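You operate a simulated robot arm through the tools that you are given. There is no shell and no other tool. Be economical: measure what you need, move in short steps, check, and stop when the job is done.

You are at the controls of a simulated robot arm. One attempt, no reset.

Task
Tidy up after waxing: rub the smear off the bar, shut the pot, case the red book.
Fine: use the round pad and put it back; loosen the clamp; the book goes into the small red slipcase.

Only the result counts: the job must be done as asked and must still hold three seconds after the hand-in. Knocking over, shifting, dropping, spilling or breaking anything else fails it.

Robot
A 7-joint arm with a two-finger parallel gripper, fixed in place. Base frame: the origin is at the foot of the arm, x ahead of it, y to its left, z up. Lengths are in m, angles in degrees, forces in N, time in s.
Its first joint turns from -66.0 to 66.0 degrees. Payload 1.57 kg.
The tool frame sits at the grasp point between the pads (the TCP): z along the fingers, y along the line on which they close. The tips reach 0.03 m beyond it. Largest opening 0.11 m; finger width 0.024, thickness 0.012; the body of the gripper, 0.048 by 0.112 m, starts 0.078 m behind the TCP.
Orientation is that of the tool frame in the base frame, as a unit quaternion [x, y, z, w]. With the fingers straight down and closing along the base's y, the tool's x points along the base's -x, its y along +y and its z along -z.

Tools
- The arm moves only by the tool apply_moves. Its argument "commands" is a list of rows, each a list of 7 numbers: the turn, a rotation vector about the tool's x, y, z in units of 5 degrees (1.0 is 5 degrees), then the shift along the tool's x, y, z in units of 40 mm (1.0 is 40 mm), then the gripper command, from -1 (shut) to 1 (fully open), values between in proportion. In form: [[ax, ay, az, tx, ty, tz, grip], ...]. A call has 1 to 20 rows; each row shifts and turns the commanded pose from where the row before left it, along the tool's axes as they then stand. A call with a number of a shift or a turn outside -1 to 1 is refused whole. A row lasts 0.2 s, in which the tool goes at most 0.05 m and 8.6 degrees; a call with a longer step from one row to the next is refused whole, and so is a gripper value outside its range. A pose out of reach is approached as far as the arm can. The call stops where the force on the tool passes 90 N (or 10 N more than at its start, if that is more) or the arm is blocked; 0.2 s more then pass. The fingers move at their own pace (about 0.108 m/s each) and stop on an object; they squeeze with about 28 N. The grip force told is the motor's: it shows also when the fingers shut on nothing. Time passes only in rows, and 0.2 s behind the last, so rows that do not move let the fingers close. The reply holds the time, the measured pose of the TCP, the force on the tool along the base axes, the opening and the grip force, in the units named above and with some noise.
- Cameras (640 x 400 px; columns grow to the right, rows downward): "scene" is fixed at [0.1742, -0.3946, 1.4155]; the picture's right is [0.71, -0.71, 0.00], its down [-0.31, -0.31, -0.90] and it looks along [0.63, 0.63, -0.44] (base axes); focal length 253 px, centre (320, 200). "wrist" rides on the gripper at [0.07, 0.016, -0.141] in the tool frame; the picture's right is [-0.23, 0.97, 0.00], its down [-0.85, -0.20, -0.48] and it looks along [-0.47, -0.11, 0.88] (tool axes); focal length 222 px, centre (320, 200). There is no depth. A picture from a camera that has moved, and an enlarged one, comes with that camera's place and axes in the base frame and with its lens.
- snapshot(camera): a new picture of that camera. The clock stands still meanwhile.
- inspect(camera, box): a new picture of the part [left, top, right, bottom] of that camera's present view, enlarged. The clock stands still meanwhile.
- close_job(): hands the job in; it is judged then, once.

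Work in short steps. Places have to be worked out from the pictures, the camera data and where the tool is seen: move nearer, look again, correct. Check each grasp and each placing, and mend what went wrong. You have 120 turns and 76 pictures in all, those below and enlarged ones among them. Open the gripper and draw the arm clear of the work before you hand the job in, unless the task says otherwise; then end with one line.

The tools are called after "Emit:" as name(argument=value, ...) on one line, values as JSON. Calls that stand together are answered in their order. apply_moves: Moves the arm, as the interface text tells. Its arguments: {"type":"object","properties":{"commands":{"type":"array","items":{"type":"array","items":{"type":"number"}}}},"required":["commands"]} The other tools are called the same way: snapshot (camera) takes a picture; inspect (camera, box) takes an enlarged picture of a part of a camera's view; close_job () hands the job in.

At the start:

```text
time_s: 0.0
tool_pos: [0.4122, 0.1101, 1.269]
tcp_rot: [0.001, 1.0, 0.0, -0.001]
contact_force: [0.4, 0.5, -0.5]
grip_width: 0.1098
grasp_force: 0.1
```

scene: 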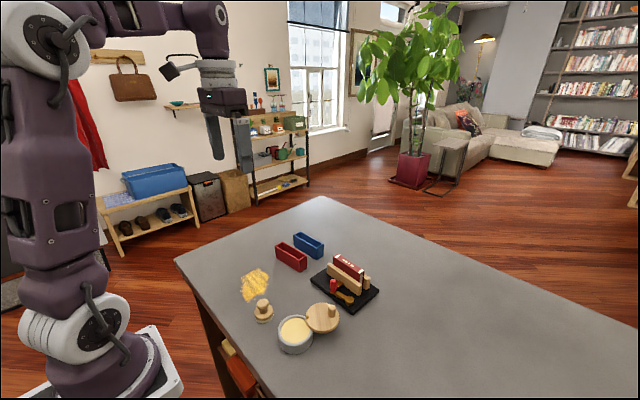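
wrist: 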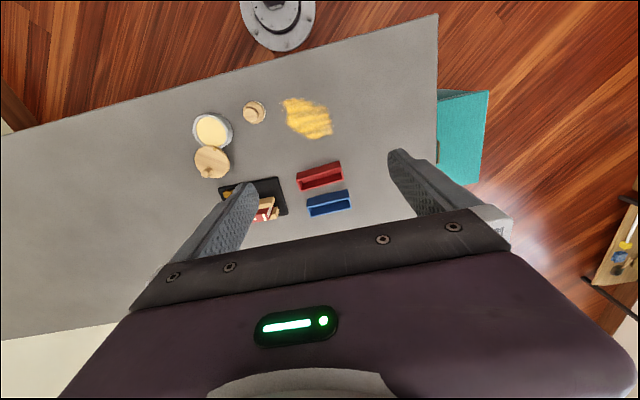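

I start with enlarged views of the work area to identify the parts.

Emit:
inspect(camera="scene", box=[220, 220, 400, 360])

Emit:
inspect(camera="wrist", box=[180, 70, 380, 230])

```text
2.86 times, centred on (310, 290) of scene
camera zoom: at [0.1742, -0.3946, 1.4155], right [0.71, -0.71, 0.0], down [-0.31, -0.31, -0.9], along [0.63, 0.63, -0.44], focal length 723 px, centre (349, -57)
```

zoom: 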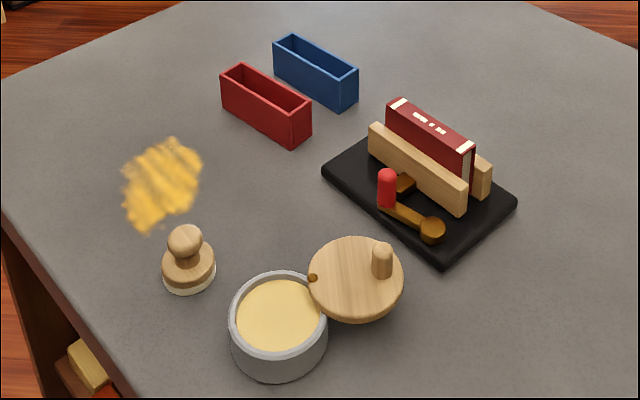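

```text
2.50 times, centred on (280, 150) of wrist
camera zoom: at [0.3427, 0.1259, 1.4119], right [0.23, 0.97, 0.0], down [0.85, -0.2, 0.48], along [0.47, -0.11, -0.88], focal length 555 px, centre (420, 325)
```

zoom: 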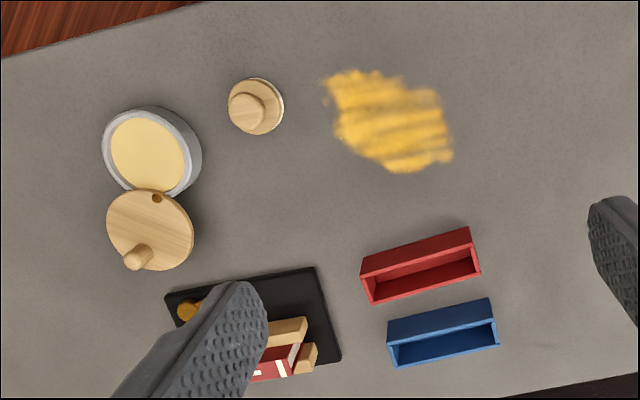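

Triangulating the two views puts the table top near z≈0.92, not 0.114. I test this by lowering the tool 0.12 m and comparing pictures.

Emit:
apply_moves(commands=[[0, 0, 0, 0, 0, 1, 1], [0, 0, 0, 0, 0, 1, 1], [0, 0, 0, 0, 0, 1, 1], [0, 0, 0, 0, 0, 0, 1]])

Emit:
snapshot(camera="wrist")

Emit:
snapshot(camera="scene")

```text
time_s: 1.0
tool_pos: [0.411, 0.1119, 1.1495]
tcp_rot: [0.0, 1.0, 0.0, 0.0]
contact_force: [-0.7, 0.6, -0.1]
grip_width: 0.1099
grasp_force: 0.0
```

```text
71 pictures are left
camera wrist: at [0.3424, 0.1273, 1.2907], right [0.23, 0.97, 0.0], down [0.85, -0.2, 0.48], along [0.47, -0.11, -0.88], focal length 222 px, centre (320, 200)
```

wrist: 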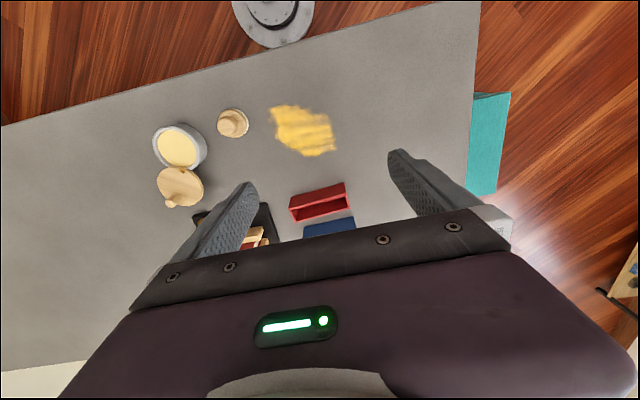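

```text
70 pictures are left
```

scene: 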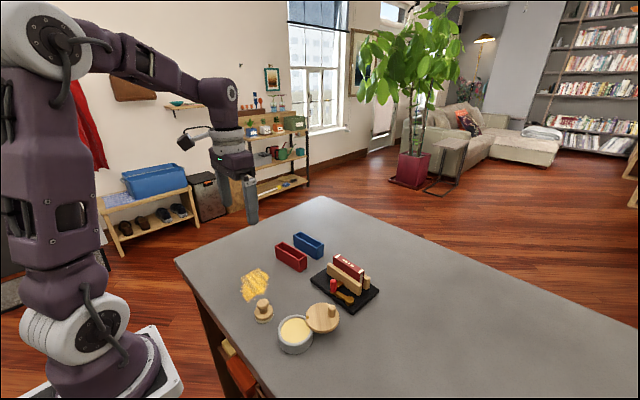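

The reported z moves agree with a surface near z≈0.92. I shift sideways (−y) to view the pot, pad and clamp fixture unobstructed.

Emit:
apply_moves(commands=[[0, 0, 0, 0.5, -1, 0, 1], [0, 0, 0, 0.5, -1, 0, 1], [0, 0, 0, 0.5, -1, 0, 1], [0, 0, 0, 0.5, -1, 0, 1], [0, 0, 0, 0, 0, 0, 1]])

Emit:
snapshot(camera="wrist")

```text
time_s: 2.2
tool_pos: [0.3298, -0.0495, 1.1528]
tcp_rot: [0.0, 1.0, 0.0, 0.0]
contact_force: [1.1, 0.1, 0.3]
grip_width: 0.1102
grasp_force: 0.0
```

```text
69 pictures are left
camera wrist: at [0.2613, -0.0341, 1.2932], right [0.23, 0.97, 0.0], down [0.86, -0.2, 0.48], along [0.47, -0.11, -0.88], focal length 222 px, centre (320, 200)
```

wrist: 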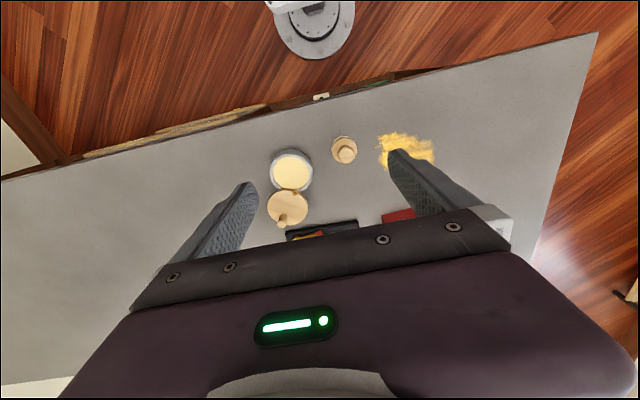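

Positions so far: pot ≈(0.375,-0.108), lid ≈(0.44,-0.13), pad ≈(0.37,-0.02), fixture ≈(0.57,-0.09). I move forward and up to view the fixture.

Emit:
apply_moves(commands=[[0, 0, 0, -1, 0, 0, 1], [0, 0, 0, -1, 0, 0, 1], [0, 0, 0, -1, 0, 0, 1], [0, 0, 0, -1, 0, 0, 1], [0, 0, 0, 0, 0, 0, 1]])

Emit:
snapshot(camera="wrist")

```text
time_s: 3.4
tool_pos: [0.4899, -0.0489, 1.1516]
tcp_rot: [0.001, 1.0, 0.0, 0.0]
contact_force: [0.3, 1.1, 0.1]
grip_width: 0.1098
grasp_force: 0.0
```

```text
68 pictures are left
camera wrist: at [0.4213, -0.0331, 1.2924], right [0.23, 0.97, 0.0], down [0.86, -0.2, 0.48], along [0.47, -0.11, -0.88], focal length 222 px, centre (320, 200)
```

wrist: 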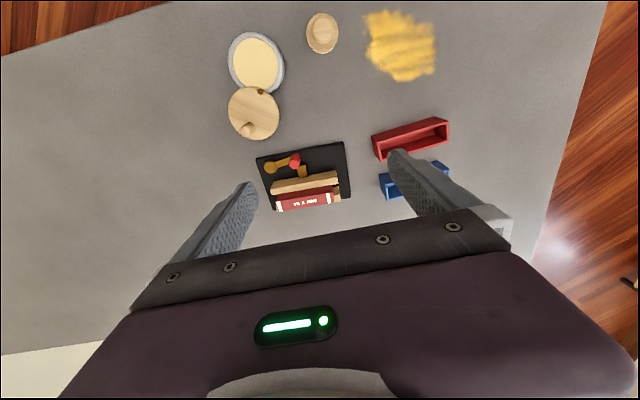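

Emit:
inspect(camera="wrist", box=[240, 130, 370, 220])

Emit:
inspect(camera="wrist", box=[210, 0, 460, 156])

Emit:
inspect(camera="scene", box=[300, 245, 390, 320])

```text
4.44 times, centred on (305, 175) of wrist
camera zoom: at [0.4213, -0.0331, 1.2924], right [0.23, 0.97, 0.0], down [0.86, -0.2, 0.48], along [0.47, -0.11, -0.88], focal length 987 px, centre (387, 311)
```

zoom: 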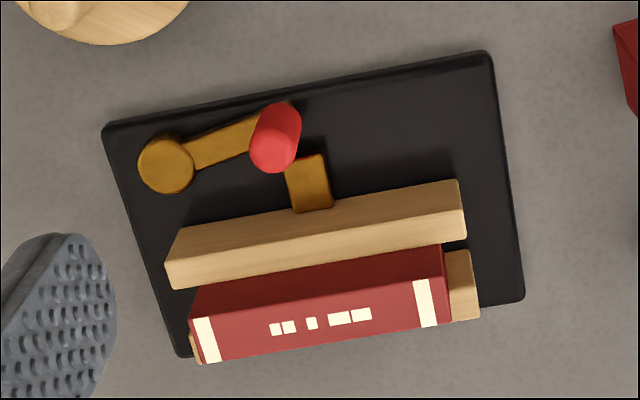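

```text
2.56 times, centred on (335, 78) of wrist
camera zoom: at [0.4213, -0.0331, 1.2924], right [0.23, 0.97, 0.0], down [0.86, -0.2, 0.48], along [0.47, -0.11, -0.88], focal length 569 px, centre (282, 512)
```

zoom: 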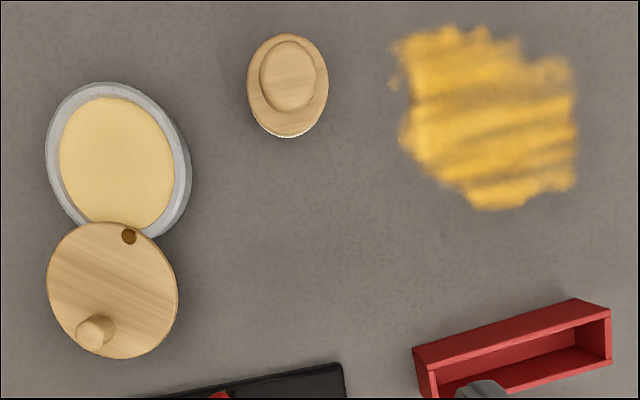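

```text
5.33 times, centred on (345, 282) of scene
camera zoom: at [0.1742, -0.3946, 1.4155], right [0.71, -0.71, 0.0], down [-0.31, -0.31, -0.9], along [0.63, 0.63, -0.44], focal length 1349 px, centre (187, -240)
```

zoom: 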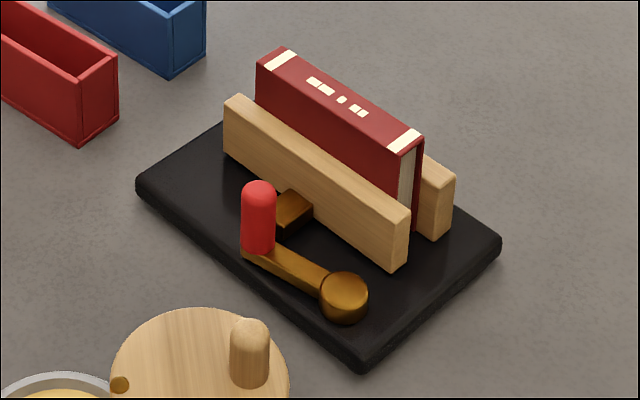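

The fixture: a brass lever pivoting on a disc with a red handle, currently pressed towards the jaw; the book stands upright between jaws (top z≈1.0, centre ≈(0.574,-0.093)). The lid swivels on a pin at the rim. First the pad at ≈(0.370,-0.019): I go above it with partly opened fingers.

Emit:
apply_moves(commands=[[0, 0, 0, 1, 0.25, 0, 0.09], [0, 0, 0, 1, 0.25, 0, 0.09], [0, 0, 0, 1, 0.25, 0.5, 0.09], [0, 0, 0, 0, 0, 1, 0.09], [0, 0, 0, 0, 0, 0.5, 0.09], [0, 0, 0, 0, 0, 0, 0.09]])

Emit:
snapshot(camera="wrist")

Emit:
inspect(camera="scene", box=[200, 200, 400, 360])

```text
time_s: 4.8
tool_pos: [0.372, -0.0188, 1.0685]
tcp_rot: [-0.001, 1.0, 0.0, -0.001]
contact_force: [0.1, 0.8, -0.3]
grip_width: 0.06
grasp_force: 0.1
```

```text
64 pictures are left
camera wrist: at [0.3025, -0.0036, 1.211], right [0.23, 0.97, 0.0], down [0.85, -0.2, 0.48], along [0.47, -0.11, -0.88], focal length 222 px, centre (320, 200)
```

wrist: 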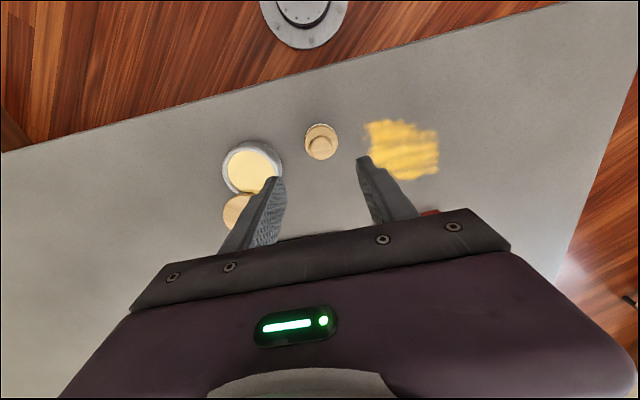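

```text
2.50 times, centred on (300, 280) of scene
camera zoom: at [0.1742, -0.3946, 1.4155], right [0.71, -0.71, 0.0], down [-0.31, -0.31, -0.9], along [0.63, 0.63, -0.44], focal length 632 px, centre (370, 0)
```

zoom: 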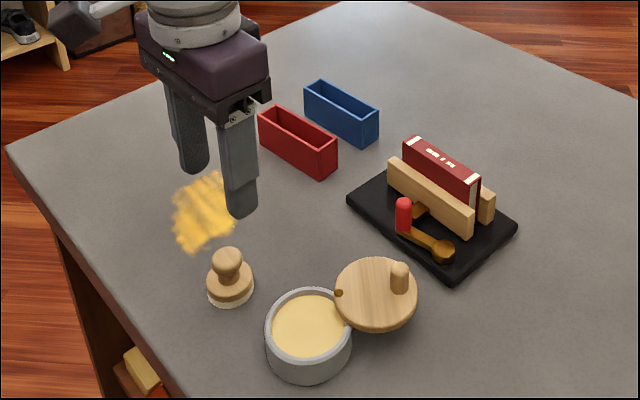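

The new view confirms the pad knob at ≈(0.369,-0.018). I descend to z≈0.985 first and check the side view.

Emit:
apply_moves(commands=[[0, 0, 0, 0, 0, 1, 0.09], [0, 0, 0, 0.05, 0, 1, 0.09], [0, 0, 0, 0, 0, 0, 0.09]])

Emit:
inspect(camera="scene", box=[220, 240, 320, 320])

Emit:
inspect(camera="wrist", box=[220, 90, 420, 220])

```text
time_s: 5.6
tool_pos: [0.3712, -0.0209, 0.9897]
tcp_rot: [0.0, 1.0, 0.0, -0.001]
contact_force: [0.2, -0.4, -0.1]
grip_width: 0.06
grasp_force: 0.1
```

```text
5.00 times, centred on (270, 280) of scene
camera zoom: at [0.1742, -0.3946, 1.4155], right [0.71, -0.71, 0.0], down [-0.31, -0.31, -0.9], along [0.63, 0.63, -0.44], focal length 1265 px, centre (570, -200)
```

zoom: 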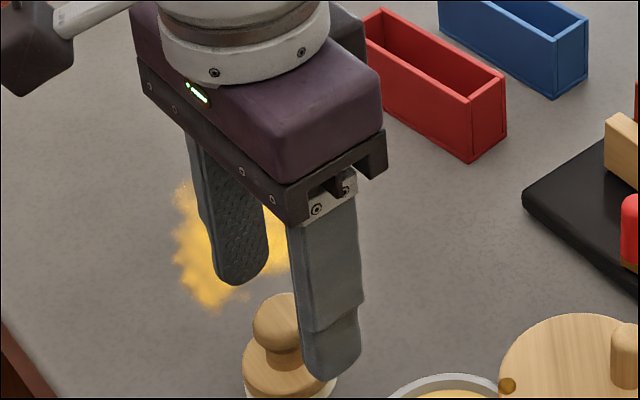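

```text
3.08 times, centred on (320, 155) of wrist
camera zoom: at [0.3019, -0.0046, 1.1312], right [0.23, 0.97, 0.0], down [0.85, -0.2, 0.48], along [0.47, -0.11, -0.88], focal length 684 px, centre (320, 338)
```

zoom: 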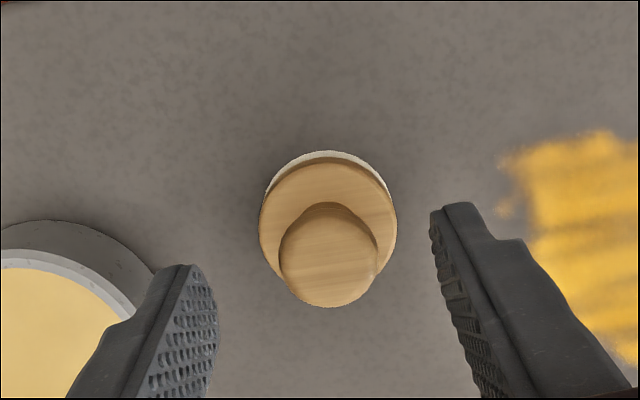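

Knob centre at (0.370,-0.018), about 27 mm wide. I narrow the opening, descend to about z=0.968 and close.

Emit:
apply_moves(commands=[[0, 0, 0, 0, 0.06, 0, -0.18], [0, 0, 0, 0, 0, 0.3, -0.18], [0, 0, 0, 0, 0, 0.25, -0.18], [0, 0, 0, 0, 0, 0, -1], [0, 0, 0, 0, 0, 0, -1]])

Emit:
inspect(camera="scene", box=[220, 240, 320, 320])

```text
time_s: 6.8
tool_pos: [0.3707, -0.0179, 0.9694]
tcp_rot: [0.001, 1.0, 0.0, 0.001]
contact_force: [-0.5, -1.4, 4.2]
grip_width: 0.0263
grasp_force: 27.8
```

```text
5.00 times, centred on (270, 280) of scene
camera zoom: at [0.1741, -0.3946, 1.4155], right [0.71, -0.71, 0.0], down [-0.31, -0.31, -0.9], along [0.63, 0.63, -0.44], focal length 1265 px, centre (570, -200)
```

zoom: 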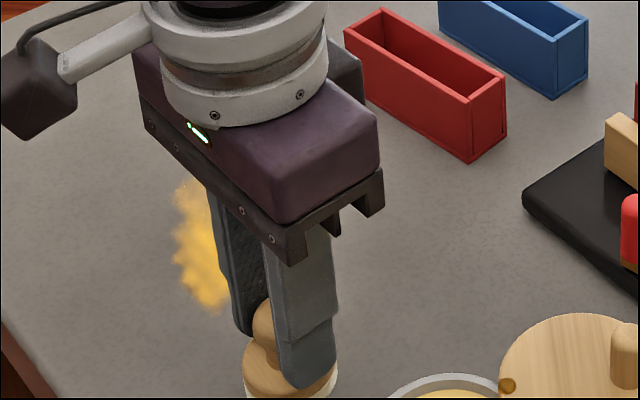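

The knob is held (26 mm, 28 N). I lift 20 mm, move to the near side of the smear and take a look.

Emit:
apply_moves(commands=[[0, 0, 0, 0, 0, -0.5, -1], [0, 0, 0, 0, 0.75, 0, -1], [0, 0, 0, 0, 0.7, 0, -1], [0, 0, 0, 0, 0, 0, -1]])

Emit:
snapshot(camera="wrist")

Emit:
inspect(camera="scene", box=[220, 240, 320, 320])

```text
time_s: 7.8
tool_pos: [0.3703, 0.04, 0.9901]
tcp_rot: [0.0, 1.0, 0.0, 0.0]
contact_force: [0.2, 0.5, 0.4]
grip_width: 0.0264
grasp_force: 28.4
```

```text
59 pictures are left
camera wrist: at [0.3007, 0.0562, 1.1317], right [0.23, 0.97, 0.0], down [0.85, -0.2, 0.48], along [0.47, -0.11, -0.88], focal length 222 px, centre (320, 200)
```

wrist: 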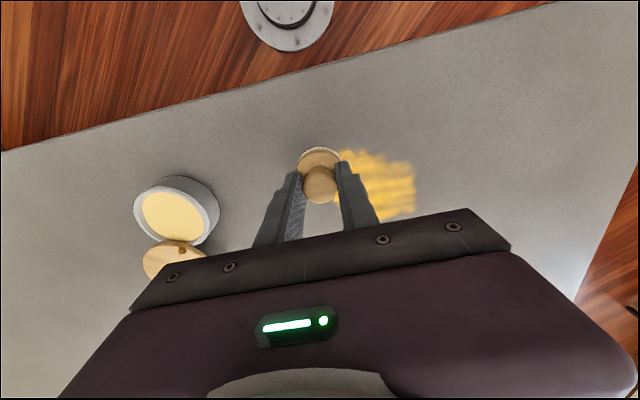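

```text
5.00 times, centred on (270, 280) of scene
camera zoom: at [0.1742, -0.3945, 1.4155], right [0.71, -0.71, 0.0], down [-0.31, -0.31, -0.9], along [0.63, 0.63, -0.44], focal length 1265 px, centre (570, -200)
```

zoom: 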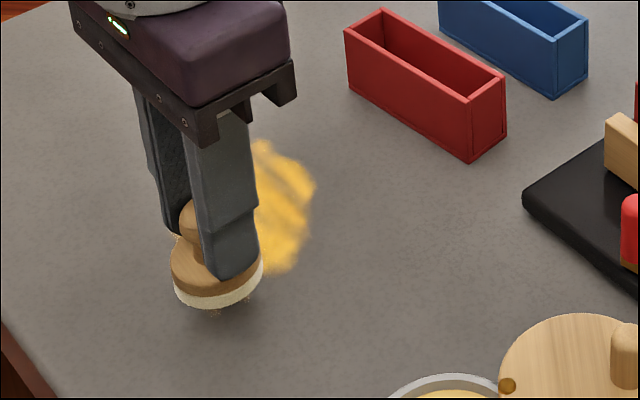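

Pad held level. I lower it onto the smear's edge and read the press force.

Emit:
apply_moves(commands=[[0, 0, 0, 0, 0, 0.5, -1], [0, 0, 0, 0, 0, 0.05, -1], [0, 0, 0, 0, 0, 0, -1]])

```text
time_s: 8.6
tool_pos: [0.3695, 0.0401, 0.9667]
tcp_rot: [0.0, 1.0, 0.0, 0.001]
contact_force: [0.5, 1.4, 24.0]
grip_width: 0.0263
grasp_force: 28.0
```

Contact is firm (24 N). I ease it by 0.6 mm and sweep the first strip along +y.

Emit:
apply_moves(commands=[[0, 0, 0, 0, 0, -0.015, -1], [0, 0, 0, 0, 0.5, 0, -1], [0, 0, 0, 0, 0.5, 0, -1], [0, 0, 0, 0, 0.5, 0, -1], [0, 0, 0, 0, 0.5, 0, -1], [0, 0, 0, 0, 0.4, 0, -1], [0, 0, 0, -0.5, 0, 0, -1], [0, 0, 0, 0, 0, 0, -1]])

Emit:
inspect(camera="scene", box=[220, 240, 320, 320])

```text
time_s: 10.4
tool_pos: [0.3884, 0.1381, 0.9676]
tcp_rot: [0.0, 1.0, -0.001, 0.0]
contact_force: [0.0, -0.6, -0.4]
grip_width: 0.0261
grasp_force: 28.0
```

```text
5.00 times, centred on (270, 280) of scene
camera zoom: at [0.1742, -0.3945, 1.4155], right [0.71, -0.71, 0.0], down [-0.31, -0.31, -0.9], along [0.63, 0.63, -0.44], focal length 1265 px, centre (570, -200)
```

zoom: 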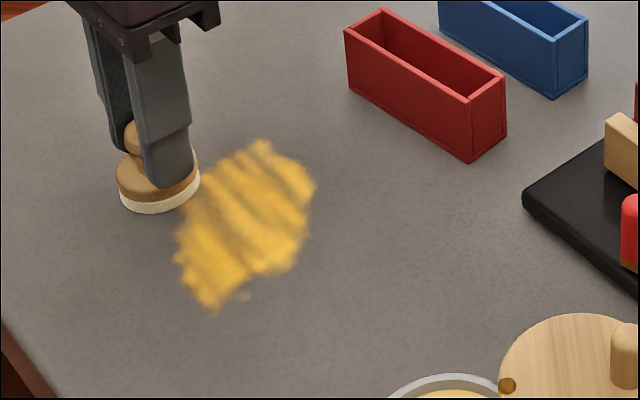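

The force dropped to zero (the pad settled a little in the grip), so that strip hardly wiped. I press down 1 mm more, then test with a sweep back.

Emit:
apply_moves(commands=[[0, 0, 0, 0, 0, 0.03, -1], [0, 0, 0, 0, 0, 0, -1]])

```text
time_s: 11.0
tool_pos: [0.3897, 0.1355, 0.9671]
tcp_rot: [0.001, 1.0, 0.0, 0.001]
contact_force: [-5.0, 1.2, 22.2]
grip_width: 0.0264
grasp_force: 28.0
```

Force is back to 22 N; sweep back along −y at x≈0.39.

Emit:
apply_moves(commands=[[0, 0, 0, 0, -0.5, 0, -1], [0, 0, 0, 0, -0.5, 0, -1], [0, 0, 0, 0, -0.5, 0, -1], [0, 0, 0, 0, -0.5, 0, -1], [0, 0, 0, 0, -0.5, 0, -1], [0, 0, 0, 0, 0, 0, -1]])

Emit:
inspect(camera="scene", box=[220, 240, 320, 320])

```text
time_s: 12.4
tool_pos: [0.3908, 0.0363, 0.966]
tcp_rot: [0.0, 1.0, 0.001, 0.001]
contact_force: [-0.8, 9.0, 19.7]
grip_width: 0.0258
grasp_force: 28.7
```

```text
5.00 times, centred on (270, 280) of scene
camera zoom: at [0.174, -0.3943, 1.4156], right [0.71, -0.71, 0.0], down [-0.31, -0.31, -0.9], along [0.63, 0.63, -0.44], focal length 1265 px, centre (570, -200)
```

zoom: 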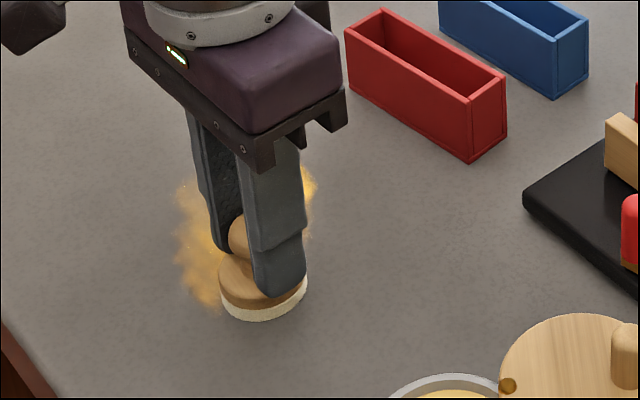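

The wiping works at ~20 N (the left band has faded). I go on with strips at x≈0.41 and 0.43.

Emit:
apply_moves(commands=[[0, 0, 0, -0.5, 0, 0, -1], [0, 0, 0, 0, 0.5, 0, -1], [0, 0, 0, 0, 0.5, 0, -1], [0, 0, 0, 0, 0.5, 0, -1], [0, 0, 0, 0, 0.5, 0, -1], [0, 0, 0, 0, 0.5, 0, -1], [0, 0, 0, -0.5, 0, 0, -1], [0, 0, 0, 0, -0.5, 0, -1], [0, 0, 0, 0, -0.5, 0, -1], [0, 0, 0, 0, -0.5, 0, -1], [0, 0, 0, 0, -0.5, 0, -1], [0, 0, 0, 0, -0.5, 0, -1], [0, 0, 0, 0, 0, 0, -1]])

Emit:
snapshot(camera="wrist")

```text
time_s: 15.2
tool_pos: [0.4294, 0.0369, 0.9657]
tcp_rot: [-0.001, 1.0, 0.0, 0.002]
contact_force: [2.4, 19.9, 44.2]
grip_width: 0.0262
grasp_force: 28.3
```

```text
55 pictures are left
camera wrist: at [0.3601, 0.0525, 1.107], right [0.23, 0.97, 0.0], down [0.85, -0.2, 0.48], along [0.47, -0.11, -0.88], focal length 222 px, centre (320, 200)
```

wrist: 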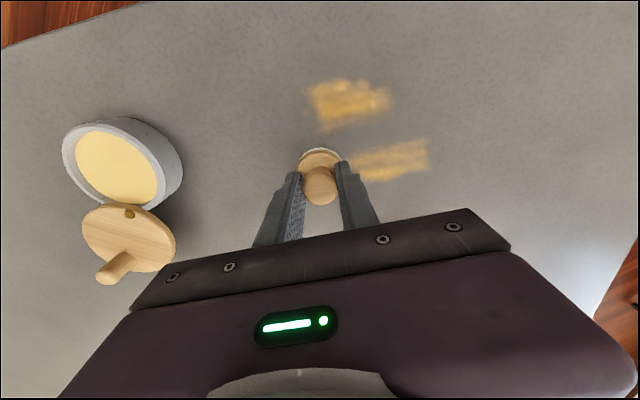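

The middle band is clean. Force is a bit high (44 N), so I ease it and wipe the far band at x≈0.45 there and back.

Emit:
apply_moves(commands=[[0, 0, 0, -0.4, 0, -0.02, -1], [0, 0, 0, 0, 0.5, 0, -1], [0, 0, 0, 0, 0.5, 0, -1], [0, 0, 0, 0, 0.5, 0, -1], [0, 0, 0, 0, 0.5, 0, -1], [0, 0, 0, 0, 0.5, 0, -1], [0, 0, 0, -0.25, 0, 0, -1], [0, 0, 0, 0, -0.5, 0, -1], [0, 0, 0, 0, -0.5, 0, -1], [0, 0, 0, 0, -0.5, 0, -1], [0, 0, 0, 0, -0.5, 0, -1], [0, 0, 0, 0, -0.5, 0, -1], [0, 0, 0, 0, 0, 0, -1]])

Emit:
snapshot(camera="wrist")

```text
time_s: 18.0
tool_pos: [0.4557, 0.0393, 0.9656]
tcp_rot: [0.0, 1.0, 0.0, 0.0]
contact_force: [1.5, 4.2, 6.8]
grip_width: 0.0262
grasp_force: 27.8
```

```text
54 pictures are left
camera wrist: at [0.3864, 0.0536, 1.1075], right [0.23, 0.97, 0.0], down [0.85, -0.2, 0.48], along [0.47, -0.11, -0.88], focal length 222 px, centre (320, 200)
```

wrist: 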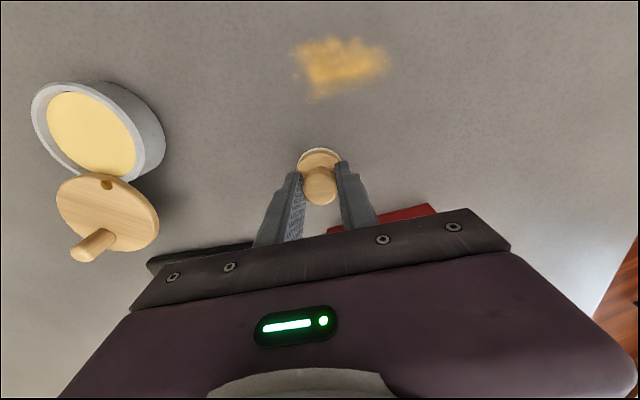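

Far band clean. The remaining patch spans x 0.365–0.397, y 0.04–0.105; I go there and wipe it both ways with slightly more pressure.

Emit:
apply_moves(commands=[[0, 0, 0, 0.7, -0.1, 0.01, -1], [0, 0, 0, 0.7, -0.1, 0, -1], [0, 0, 0, 0.67, 0, 0, -1], [0, 0, 0, 0, 0.5, 0, -1], [0, 0, 0, 0, 0.5, 0, -1], [0, 0, 0, 0, 0.5, 0, -1], [0, 0, 0, 0, 0.5, 0, -1], [0, 0, 0, -0.3, 0.4, 0, -1], [0, 0, 0, 0, -0.5, 0, -1], [0, 0, 0, 0, -0.5, 0, -1], [0, 0, 0, 0, -0.5, 0, -1], [0, 0, 0, 0, -0.5, 0, -1], [0, 0, 0, 0, -0.5, 0, -1], [0, 0, 0, 0, 0, 0, -1]])

Emit:
snapshot(camera="wrist")

Emit:
inspect(camera="scene", box=[220, 240, 320, 320])

```text
time_s: 21.0
tool_pos: [0.3855, 0.0239, 0.965]
tcp_rot: [-0.001, 1.0, 0.0, 0.002]
contact_force: [-0.6, 18.0, 37.8]
grip_width: 0.0266
grasp_force: 27.7
```

```text
53 pictures are left
camera wrist: at [0.3161, 0.0392, 1.1072], right [0.23, 0.97, 0.0], down [0.85, -0.2, 0.48], along [0.47, -0.11, -0.88], focal length 222 px, centre (320, 200)
```

wrist: 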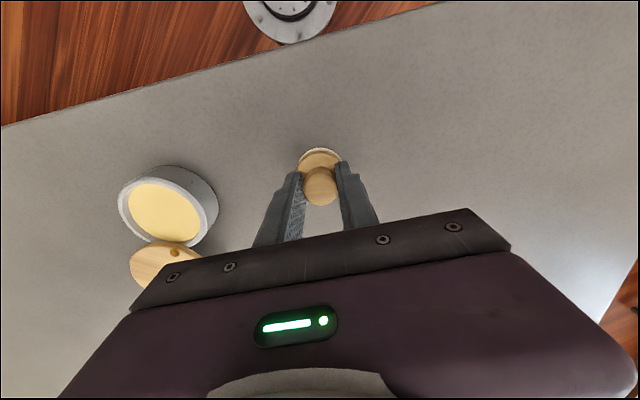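

```text
5.00 times, centred on (270, 280) of scene
camera zoom: at [0.1737, -0.3941, 1.4157], right [0.71, -0.71, 0.0], down [-0.31, -0.31, -0.9], along [0.63, 0.63, -0.44], focal length 1265 px, centre (570, -200)
```

zoom: 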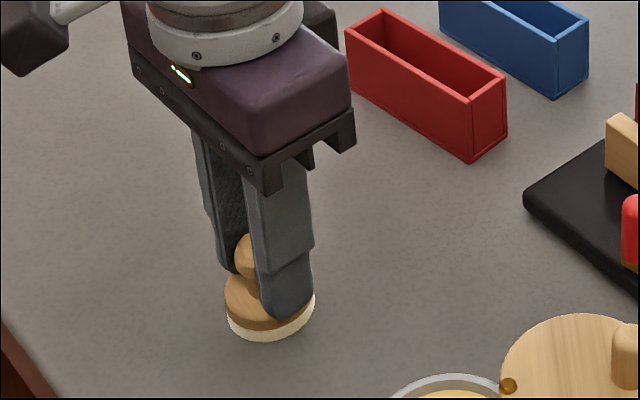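

The smear is gone in both views. I lift, carry the pad back to (0.370,-0.018) and lower to touch.

Emit:
apply_moves(commands=[[0, 0, 0, 0, 0, -0.4, -1], [0, 0, 0, 0.2, -0.5, 0, -1], [0, 0, 0, 0.18, -0.55, 0, -1], [0, 0, 0, 0, 0, 0, -1], [0, 0, 0, 0, 0, 0.34, -1], [0, 0, 0, 0, 0, 0, -1]])

```text
time_s: 22.4
tool_pos: [0.3703, -0.0168, 0.9687]
tcp_rot: [0.0, 1.0, 0.0, 0.0]
contact_force: [-0.2, 1.1, -0.2]
grip_width: 0.0263
grasp_force: 28.1
```

Emit:
apply_moves(commands=[[0, 0, 0, 0, -0.02, 0.035, -1], [0, 0, 0, 0, 0, 0, -1]])

```text
time_s: 23.0
tool_pos: [0.3703, -0.0183, 0.9676]
tcp_rot: [0.0, 1.0, -0.001, 0.0]
contact_force: [0.2, -0.4, 0.1]
grip_width: 0.0261
grasp_force: 27.9
```

Still no contact; I lower another 1 mm.

Emit:
apply_moves(commands=[[0, 0, 0, 0, 0, 0.03, -1], [0, 0, 0, 0, 0, 0, -1]])

```text
time_s: 23.6
tool_pos: [0.3688, -0.0189, 0.9656]
tcp_rot: [0.001, 1.0, 0.0, 0.0]
contact_force: [-1.3, 0.3, 10.3]
grip_width: 0.0262
grasp_force: 27.5
```

The pad is on the table (10 N). I open partly (the pot is near) and rise.

Emit:
apply_moves(commands=[[0, 0, 0, 0, 0, -0.01, -0.2], [0, 0, 0, 0, 0, 0, -0.2], [0, 0, 0, 0, 0, -0.5, -0.2], [0, 0, 0, 0, 0, -1, -0.2], [0, 0, 0, 0, 0, -1, -0.2], [0, 0, 0, 0, 0, 0, -0.2]])

Emit:
snapshot(camera="wrist")

Emit:
inspect(camera="scene", box=[230, 260, 390, 360])

```text
time_s: 25.0
tool_pos: [0.3704, -0.0172, 1.0677]
tcp_rot: [0.0, 1.0, -0.001, 0.001]
contact_force: [-0.2, -0.3, 0.1]
grip_width: 0.0439
grasp_force: 0.1
```

```text
51 pictures are left
camera wrist: at [0.3014, -0.0023, 1.2083], right [0.23, 0.97, 0.0], down [0.85, -0.2, 0.48], along [0.47, -0.11, -0.88], focal length 222 px, centre (320, 200)
```

wrist: 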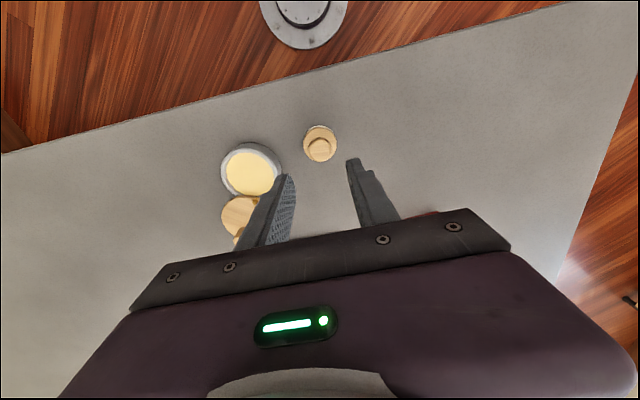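

```text
4.00 times, centred on (310, 310) of scene
camera zoom: at [0.1742, -0.3946, 1.4155], right [0.71, -0.71, 0.0], down [-0.31, -0.31, -0.9], along [0.63, 0.63, -0.44], focal length 1012 px, centre (360, -240)
```

zoom: 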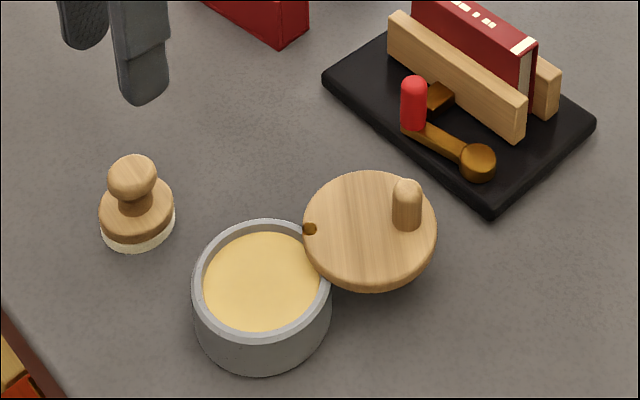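

The pad is back in place. Now the lid: pin ≈(0.418,-0.113), knob ≈(0.458,-0.146), pot centre ≈(0.383,-0.114). I go above the knob for a closer look.

Emit:
apply_moves(commands=[[0, 0, 0, -0.6, -0.8, 0, -0.2], [0, 0, 0, -0.6, -0.8, 0, -0.2], [0, 0, 0, -0.5, -0.8, 0, -0.2], [0, 0, 0, -0.5, -0.82, 0, -0.2], [0, 0, 0, 0, 0, 0, -0.2]])

Emit:
inspect(camera="wrist", box=[210, 60, 430, 210])

```text
time_s: 26.2
tool_pos: [0.4571, -0.1477, 1.0649]
tcp_rot: [0.0, 1.0, 0.0, 0.0]
contact_force: [0.4, -0.2, -0.9]
grip_width: 0.0439
grasp_force: 0.1
```

```text
2.67 times, centred on (320, 135) of wrist
camera zoom: at [0.3878, -0.1319, 1.2069], right [0.23, 0.97, 0.0], down [0.86, -0.2, 0.48], along [0.47, -0.11, -0.88], focal length 592 px, centre (320, 373)
```

zoom: 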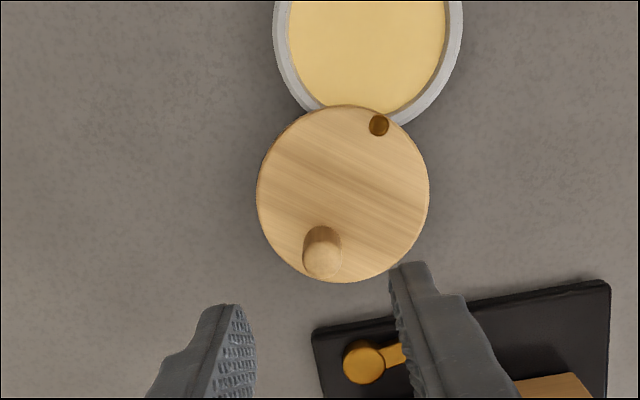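

Knob at (0.459,-0.148), pin at (0.419,-0.115), radius ≈0.052 m. I lower onto the knob and grip it.

Emit:
apply_moves(commands=[[0, 0, 0, -0.04, 0, 0.9, -0.2], [0, 0, 0, 0, 0, 0.9, -0.2], [0, 0, 0, 0, 0, 0.2, -0.2], [0, 0, 0, 0, 0, 0, -1], [0, 0, 0, 0, 0, 0, -1]])

Emit:
inspect(camera="scene", box=[250, 230, 390, 330])

```text
time_s: 27.4
tool_pos: [0.4609, -0.1489, 0.9848]
tcp_rot: [0.0, 1.0, 0.0, 0.0]
contact_force: [7.4, -7.3, 16.2]
grip_width: 0.0148
grasp_force: 27.9
```

```text
4.00 times, centred on (320, 280) of scene
camera zoom: at [0.1742, -0.3947, 1.4155], right [0.71, -0.71, 0.0], down [-0.31, -0.31, -0.9], along [0.63, 0.63, -0.44], focal length 1012 px, centre (320, -120)
```

zoom: 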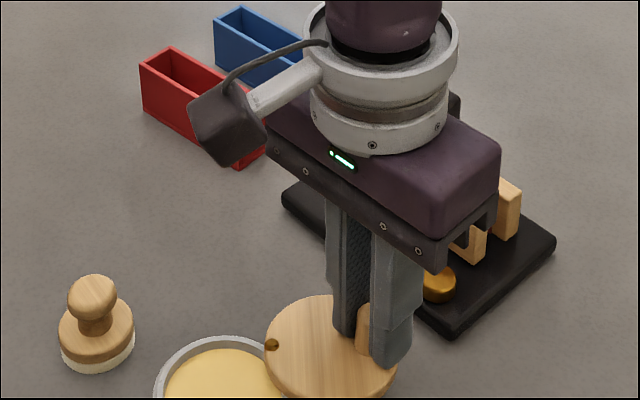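

Gripped (15 mm); the tips press the lid slightly, so I raise 1.5 mm, then start the arc about the pin clockwise for ~20°.

Emit:
apply_moves(commands=[[0, 0, 0, 0, 0, -0.04, -1], [0, 0, 0, 0.173, -0.175, 0, -1], [0, 0, 0, 0.188, -0.13, 0, -1], [0, 0, 0, 0, 0, 0, -1]])

```text
time_s: 28.4
tool_pos: [0.4454, -0.1595, 0.9868]
tcp_rot: [0.0, 1.0, 0.001, 0.0]
contact_force: [0.2, -0.2, 0.3]
grip_width: 0.0147
grasp_force: 28.2
```

It swings freely. I continue the arc to −90°.

Emit:
apply_moves(commands=[[0, 0, 0, 0.21, -0.098, 0, -1], [0, 0, 0, 0.22, -0.06, 0, -1], [0, 0, 0, 0.23, -0.02, 0, -1], [0, 0, 0, 0, 0, 0, -1]])

Emit:
inspect(camera="scene", box=[230, 260, 370, 360])

```text
time_s: 29.4
tool_pos: [0.4183, -0.1666, 0.9867]
tcp_rot: [0.001, 1.0, 0.0, 0.0]
contact_force: [-0.1, -0.5, 0.3]
grip_width: 0.0148
grasp_force: 28.0
```

```text
4.00 times, centred on (300, 310) of scene
camera zoom: at [0.1742, -0.3946, 1.4155], right [0.71, -0.71, 0.0], down [-0.31, -0.31, -0.9], along [0.63, 0.63, -0.44], focal length 1012 px, centre (400, -240)
```

zoom: 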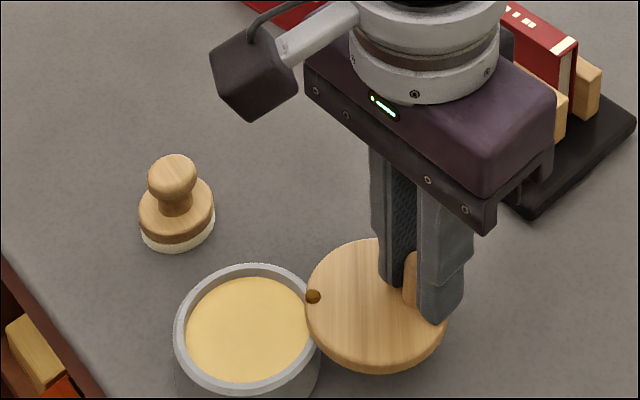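

The picture shows trouble: the lid did not turn in the fixed grip; instead the pot slid ≈35 mm along. I retrace the same path to bring it back, then look.

Emit:
apply_moves(commands=[[0, 0, 0, -0.23, 0.02, 0, -1], [0, 0, 0, -0.22, 0.06, 0, -1], [0, 0, 0, -0.21, 0.098, 0, -1], [0, 0, 0, -0.188, 0.13, 0, -1], [0, 0, 0, -0.173, 0.175, 0, -1], [0, 0, 0, 0, 0, 0, -1]])

Emit:
inspect(camera="scene", box=[230, 260, 390, 360])

```text
time_s: 30.8
tool_pos: [0.4605, -0.1476, 0.9879]
tcp_rot: [0.0, 1.0, 0.0, 0.0]
contact_force: [0.4, 0.0, -4.3]
grip_width: 0.0149
grasp_force: 27.7
```

```text
4.00 times, centred on (310, 310) of scene
camera zoom: at [0.1743, -0.3946, 1.4155], right [0.71, -0.71, 0.0], down [-0.31, -0.31, -0.9], along [0.63, 0.63, -0.44], focal length 1012 px, centre (360, -240)
```

zoom: 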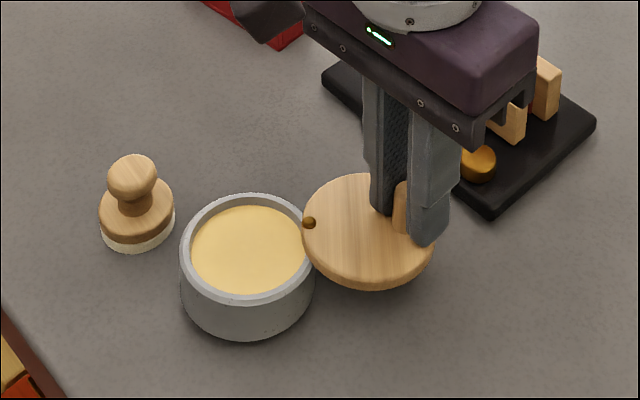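

The lid is back but the pot is turned a little about the pin. The lid must be turned with the gripper, so I release, pre-rotate the tool −80° about its axis, and re-grip so I can then turn +160° with the lid.

Emit:
apply_moves(commands=[[0, 0, 0, 0, 0, 0.03, -0.3], [0, 0, 0, 0, 0, 0, -0.3], [0, 0, 0, 0, 0, -1, -0.3], [0, 0, -1, 0, 0, 0, -0.3], [0, 0, -1, 0, 0, 0, -0.3], [0, 0, -1, 0, 0, 0, -0.3], [0, 0, -1, 0, 0, 0, -0.3], [0, 0, -1, 0, 0, 0, -0.3], [0, 0, -1, 0, 0, 0, -0.3], [0, 0, -1, 0, 0, 0, -0.3], [0, 0, -1, 0, 0, 0, -0.3], [0, 0, -1, 0, 0, 0, -0.3], [0, 0, -1, 0, 0, 0, -0.3], [0, 0, -1, 0, 0, 0, -0.3], [0, 0, -1, 0, 0, 0, -0.3], [0, 0, -1, 0, 0, 0, -0.3], [0, 0, -1, 0, 0, 0, -0.3], [0, 0, 0, 0, 0, 0, -0.3]])

Emit:
snapshot(camera="wrist")

Emit:
inspect(camera="scene", box=[230, 260, 390, 360])

```text
time_s: 34.6
tool_pos: [0.4585, -0.1489, 1.0272]
tcp_rot: [-0.573, 0.819, 0.0, 0.001]
contact_force: [-0.1, 0.2, 0.3]
grip_width: 0.0383
grasp_force: 0.1
```

```text
45 pictures are left
camera wrist: at [0.4204, -0.2079, 1.168], right [-0.84, 0.55, 0.0], down [0.48, 0.74, 0.48], along [0.26, 0.4, -0.88], focal length 222 px, centre (320, 200)
```

wrist: 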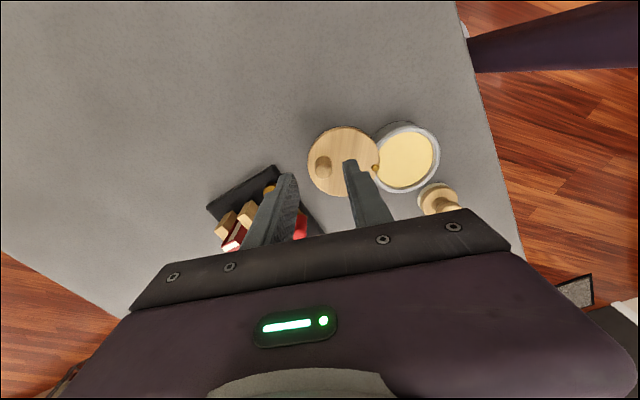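

```text
4.00 times, centred on (310, 310) of scene
camera zoom: at [0.1742, -0.3946, 1.4155], right [0.71, -0.71, 0.0], down [-0.31, -0.31, -0.9], along [0.63, 0.63, -0.44], focal length 1012 px, centre (360, -240)
```

zoom: 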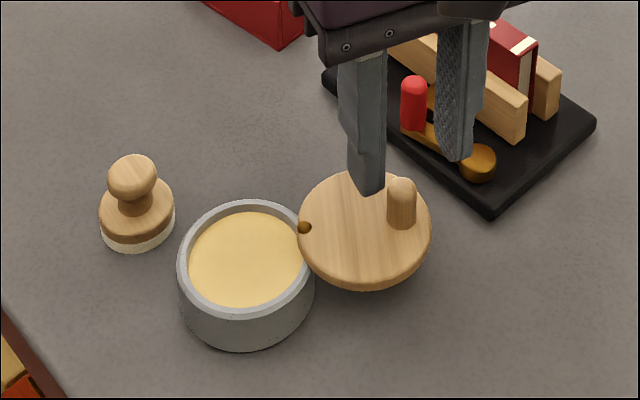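

Now lid pin ≈(0.4165,-0.111), knob ≈(0.455,-0.148). I lower and grip the knob with the pre-rotated tool.

Emit:
apply_moves(commands=[[0, 0, 0, 0, 0.08, 0, -0.3], [0, 0, 0, 0, 0, 0.5, -0.3], [0, 0, 0, 0, 0, 0.5, -0.3], [0, 0, 0, 0, 0, 0, -1], [0, 0, 0, 0, 0, 0, -1]])

```text
time_s: 35.8
tool_pos: [0.4579, -0.1462, 0.9869]
tcp_rot: [-0.574, 0.819, -0.002, 0.002]
contact_force: [8.1, -5.2, 25.2]
grip_width: 0.0151
grasp_force: 28.6
```

Gripped. I raise 1.5 mm, then begin turning with the lid about the pin (5° per row clockwise), 4 rows as a test.

Emit:
apply_moves(commands=[[0, 0, 0, 0, 0, -0.045, -1], [0, 0, 1, 0.1065, 0.047, 0, -1], [0, 0, 1, 0.1065, 0.047, 0, -1], [0, 0, 1, 0.1065, 0.047, 0, -1], [0, 0, 1, 0.1065, 0.047, 0, -1], [0, 0, 0, 0, 0, 0, -1]])

Emit:
inspect(camera="scene", box=[230, 260, 390, 360])

```text
time_s: 37.2
tool_pos: [0.4417, -0.1581, 0.9865]
tcp_rot: [-0.422, 0.907, 0.0, -0.001]
contact_force: [-1.5, 2.6, 5.7]
grip_width: 0.0149
grasp_force: 28.0
```

```text
4.00 times, centred on (310, 310) of scene
camera zoom: at [0.1741, -0.3945, 1.4156], right [0.71, -0.71, 0.0], down [-0.31, -0.31, -0.9], along [0.63, 0.63, -0.44], focal length 1012 px, centre (360, -240)
```

zoom: 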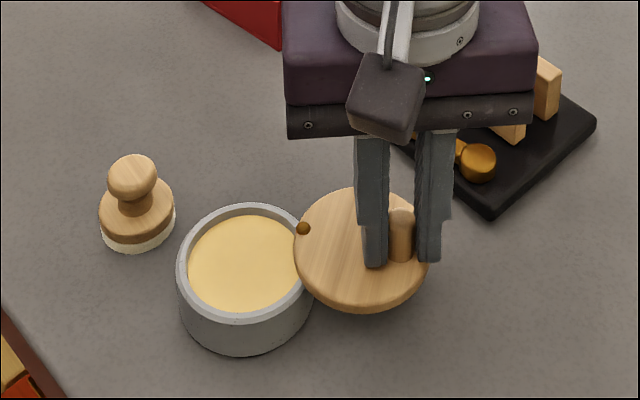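

It turns properly with the pot nearly still. I continue 60° more.

Emit:
apply_moves(commands=[[0, 0, 1, 0.1065, 0.047, 0, -1], [0, 0, 1, 0.1065, 0.047, 0, -1], [0, 0, 1, 0.1065, 0.047, 0, -1], [0, 0, 1, 0.1065, 0.047, 0, -1], [0, 0, 1, 0.1065, 0.047, 0, -1], [0, 0, 1, 0.1065, 0.047, 0, -1], [0, 0, 1, 0.1065, 0.047, 0, -1], [0, 0, 1, 0.1065, 0.047, 0, -1], [0, 0, 1, 0.1065, 0.047, 0, -1], [0, 0, 1, 0.1065, 0.047, 0, -1], [0, 0, 1, 0.1065, 0.047, 0, -1], [0, 0, 1, 0.1065, 0.047, 0, -1], [0, 0, 0, 0, 0, 0, -1]])

Emit:
inspect(camera="scene", box=[230, 260, 390, 360])

```text
time_s: 40.0
tool_pos: [0.388, -0.1568, 0.9874]
tcp_rot: [0.088, 0.996, 0.0, -0.001]
contact_force: [0.3, 0.0, 5.5]
grip_width: 0.015
grasp_force: 28.5
```

```text
4.00 times, centred on (310, 310) of scene
camera zoom: at [0.1742, -0.3945, 1.4155], right [0.71, -0.71, 0.0], down [-0.31, -0.31, -0.9], along [0.63, 0.63, -0.44], focal length 1012 px, centre (360, -240)
```

zoom: 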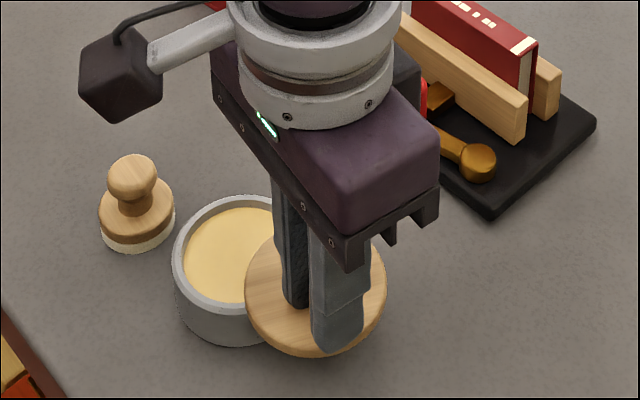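

Going well. Another 45° and look.

Emit:
apply_moves(commands=[[0, 0, 1, 0.1065, 0.047, 0, -1], [0, 0, 1, 0.1065, 0.047, 0, -1], [0, 0, 1, 0.1065, 0.047, 0, -1], [0, 0, 1, 0.1065, 0.047, 0, -1], [0, 0, 1, 0.1065, 0.047, 0, -1], [0, 0, 1, 0.1065, 0.047, 0, -1], [0, 0, 1, 0.1065, 0.047, 0, -1], [0, 0, 1, 0.1065, 0.047, 0, -1], [0, 0, 1, 0.1065, 0.047, 0, -1], [0, 0, 0, 0, 0, 0, -1]])

Emit:
inspect(camera="scene", box=[230, 260, 390, 360])

```text
time_s: 42.2
tool_pos: [0.3632, -0.1221, 0.9889]
tcp_rot: [0.463, 0.887, 0.0, 0.0]
contact_force: [0.4, -0.1, 0.5]
grip_width: 0.0148
grasp_force: 27.8
```

```text
4.00 times, centred on (310, 310) of scene
camera zoom: at [0.1742, -0.3946, 1.4155], right [0.71, -0.71, 0.0], down [-0.31, -0.31, -0.9], along [0.63, 0.63, -0.44], focal length 1012 px, centre (360, -240)
```

zoom: 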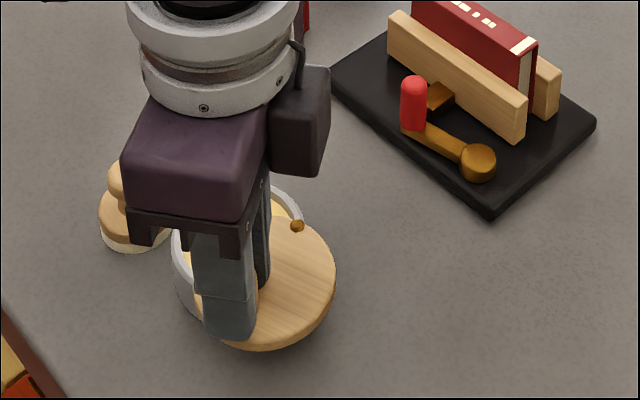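

About 36° remain. 30° more.

Emit:
apply_moves(commands=[[0, 0, 1, 0.1065, 0.047, 0, -1], [0, 0, 1, 0.1065, 0.047, 0, -1], [0, 0, 1, 0.1065, 0.047, 0, -1], [0, 0, 1, 0.1065, 0.047, 0, -1], [0, 0, 1, 0.1065, 0.047, 0, -1], [0, 0, 1, 0.1065, 0.047, 0, -1], [0, 0, 0, 0, 0, 0, -1]])

Emit:
inspect(camera="scene", box=[230, 260, 390, 360])

```text
time_s: 43.8
tool_pos: [0.3635, -0.0956, 0.9892]
tcp_rot: [0.676, 0.737, -0.001, 0.0]
contact_force: [-0.6, -0.2, 0.4]
grip_width: 0.0149
grasp_force: 28.6
```

```text
4.00 times, centred on (310, 310) of scene
camera zoom: at [0.1743, -0.3946, 1.4155], right [0.71, -0.71, 0.0], down [-0.31, -0.31, -0.9], along [0.63, 0.63, -0.44], focal length 1012 px, centre (360, -240)
```

zoom: 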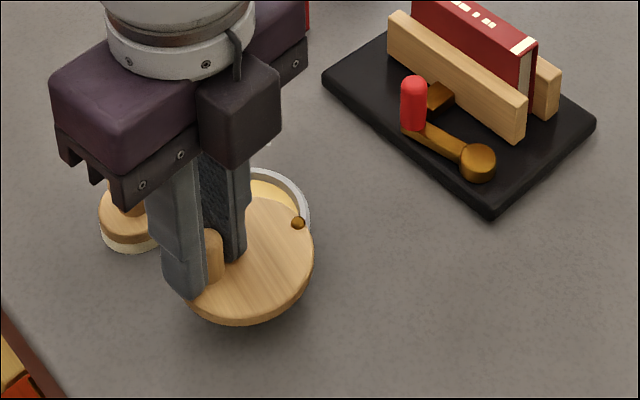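

The pot is now turning along with the lid towards the pad (pot ≈(0.396,-0.081)), so I stop. Lid and pot have equal diameter, so I'll release, rise, and then squeeze lid and pot together along their offset (≈60° direction) to align them.

Emit:
apply_moves(commands=[[0, 0, 0, 0, 0, 0, -0.3], [0, 0, 0, 0, 0, 0, -0.3], [0, 0, 0, 0, 0, -1, -0.3], [0, 0, 0, 0, 0, -1, -0.3], [0, 0, 0, 0, 0, -1, -0.3], [0, 0, -1, 0, 0, 0, 1], [0, 0, -1, 0, 0, 0, 1], [0, 0, -1, 0, 0, 0, 1], [0, 0, -1, 0, 0, 0, 1], [0, 0, -1, 0, 0, 0, 1], [0, 0, -1, 0, 0, 0, 1], [0, 0, -1, 0, 0, 0, 1], [0, 0, -1, 0, 0, 0, 1], [0, 0, -1, 0, 0, 0, 1], [0, 0, -1, 0, 0, 0, 1], [0, 0, -1, 0, 0, 0, 1], [0, 0, 0, 0, 0, 0, 1]])

Emit:
snapshot(camera="wrist")

Emit:
inspect(camera="scene", box=[230, 260, 390, 360])

```text
time_s: 47.4
tool_pos: [0.3646, -0.0953, 1.1084]
tcp_rot: [0.258, 0.966, -0.001, 0.0]
contact_force: [-0.2, -0.8, -0.1]
grip_width: 0.11
grasp_force: 0.0
```

```text
39 pictures are left
camera wrist: at [0.313, -0.0473, 1.2501], right [0.68, 0.73, 0.0], down [0.64, -0.6, 0.48], along [0.35, -0.33, -0.88], focal length 222 px, centre (320, 200)
```

wrist: 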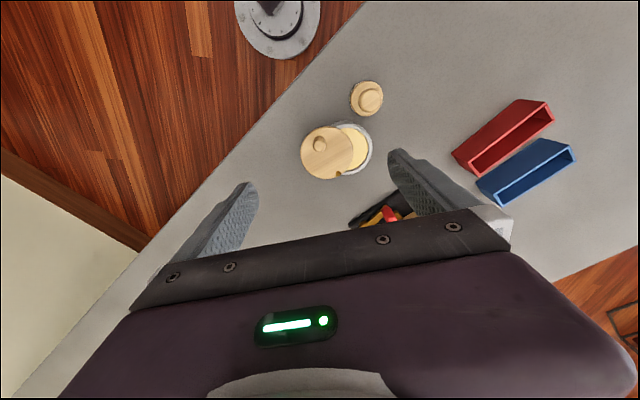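

```text
4.00 times, centred on (310, 310) of scene
camera zoom: at [0.1742, -0.3946, 1.4155], right [0.71, -0.71, 0.0], down [-0.31, -0.31, -0.9], along [0.63, 0.63, -0.44], focal length 1012 px, centre (360, -240)
```

zoom: 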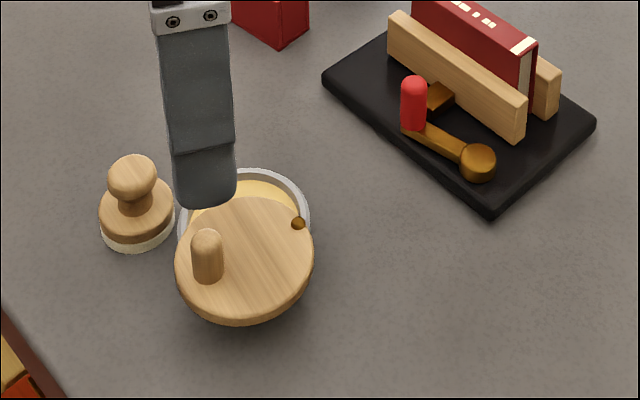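

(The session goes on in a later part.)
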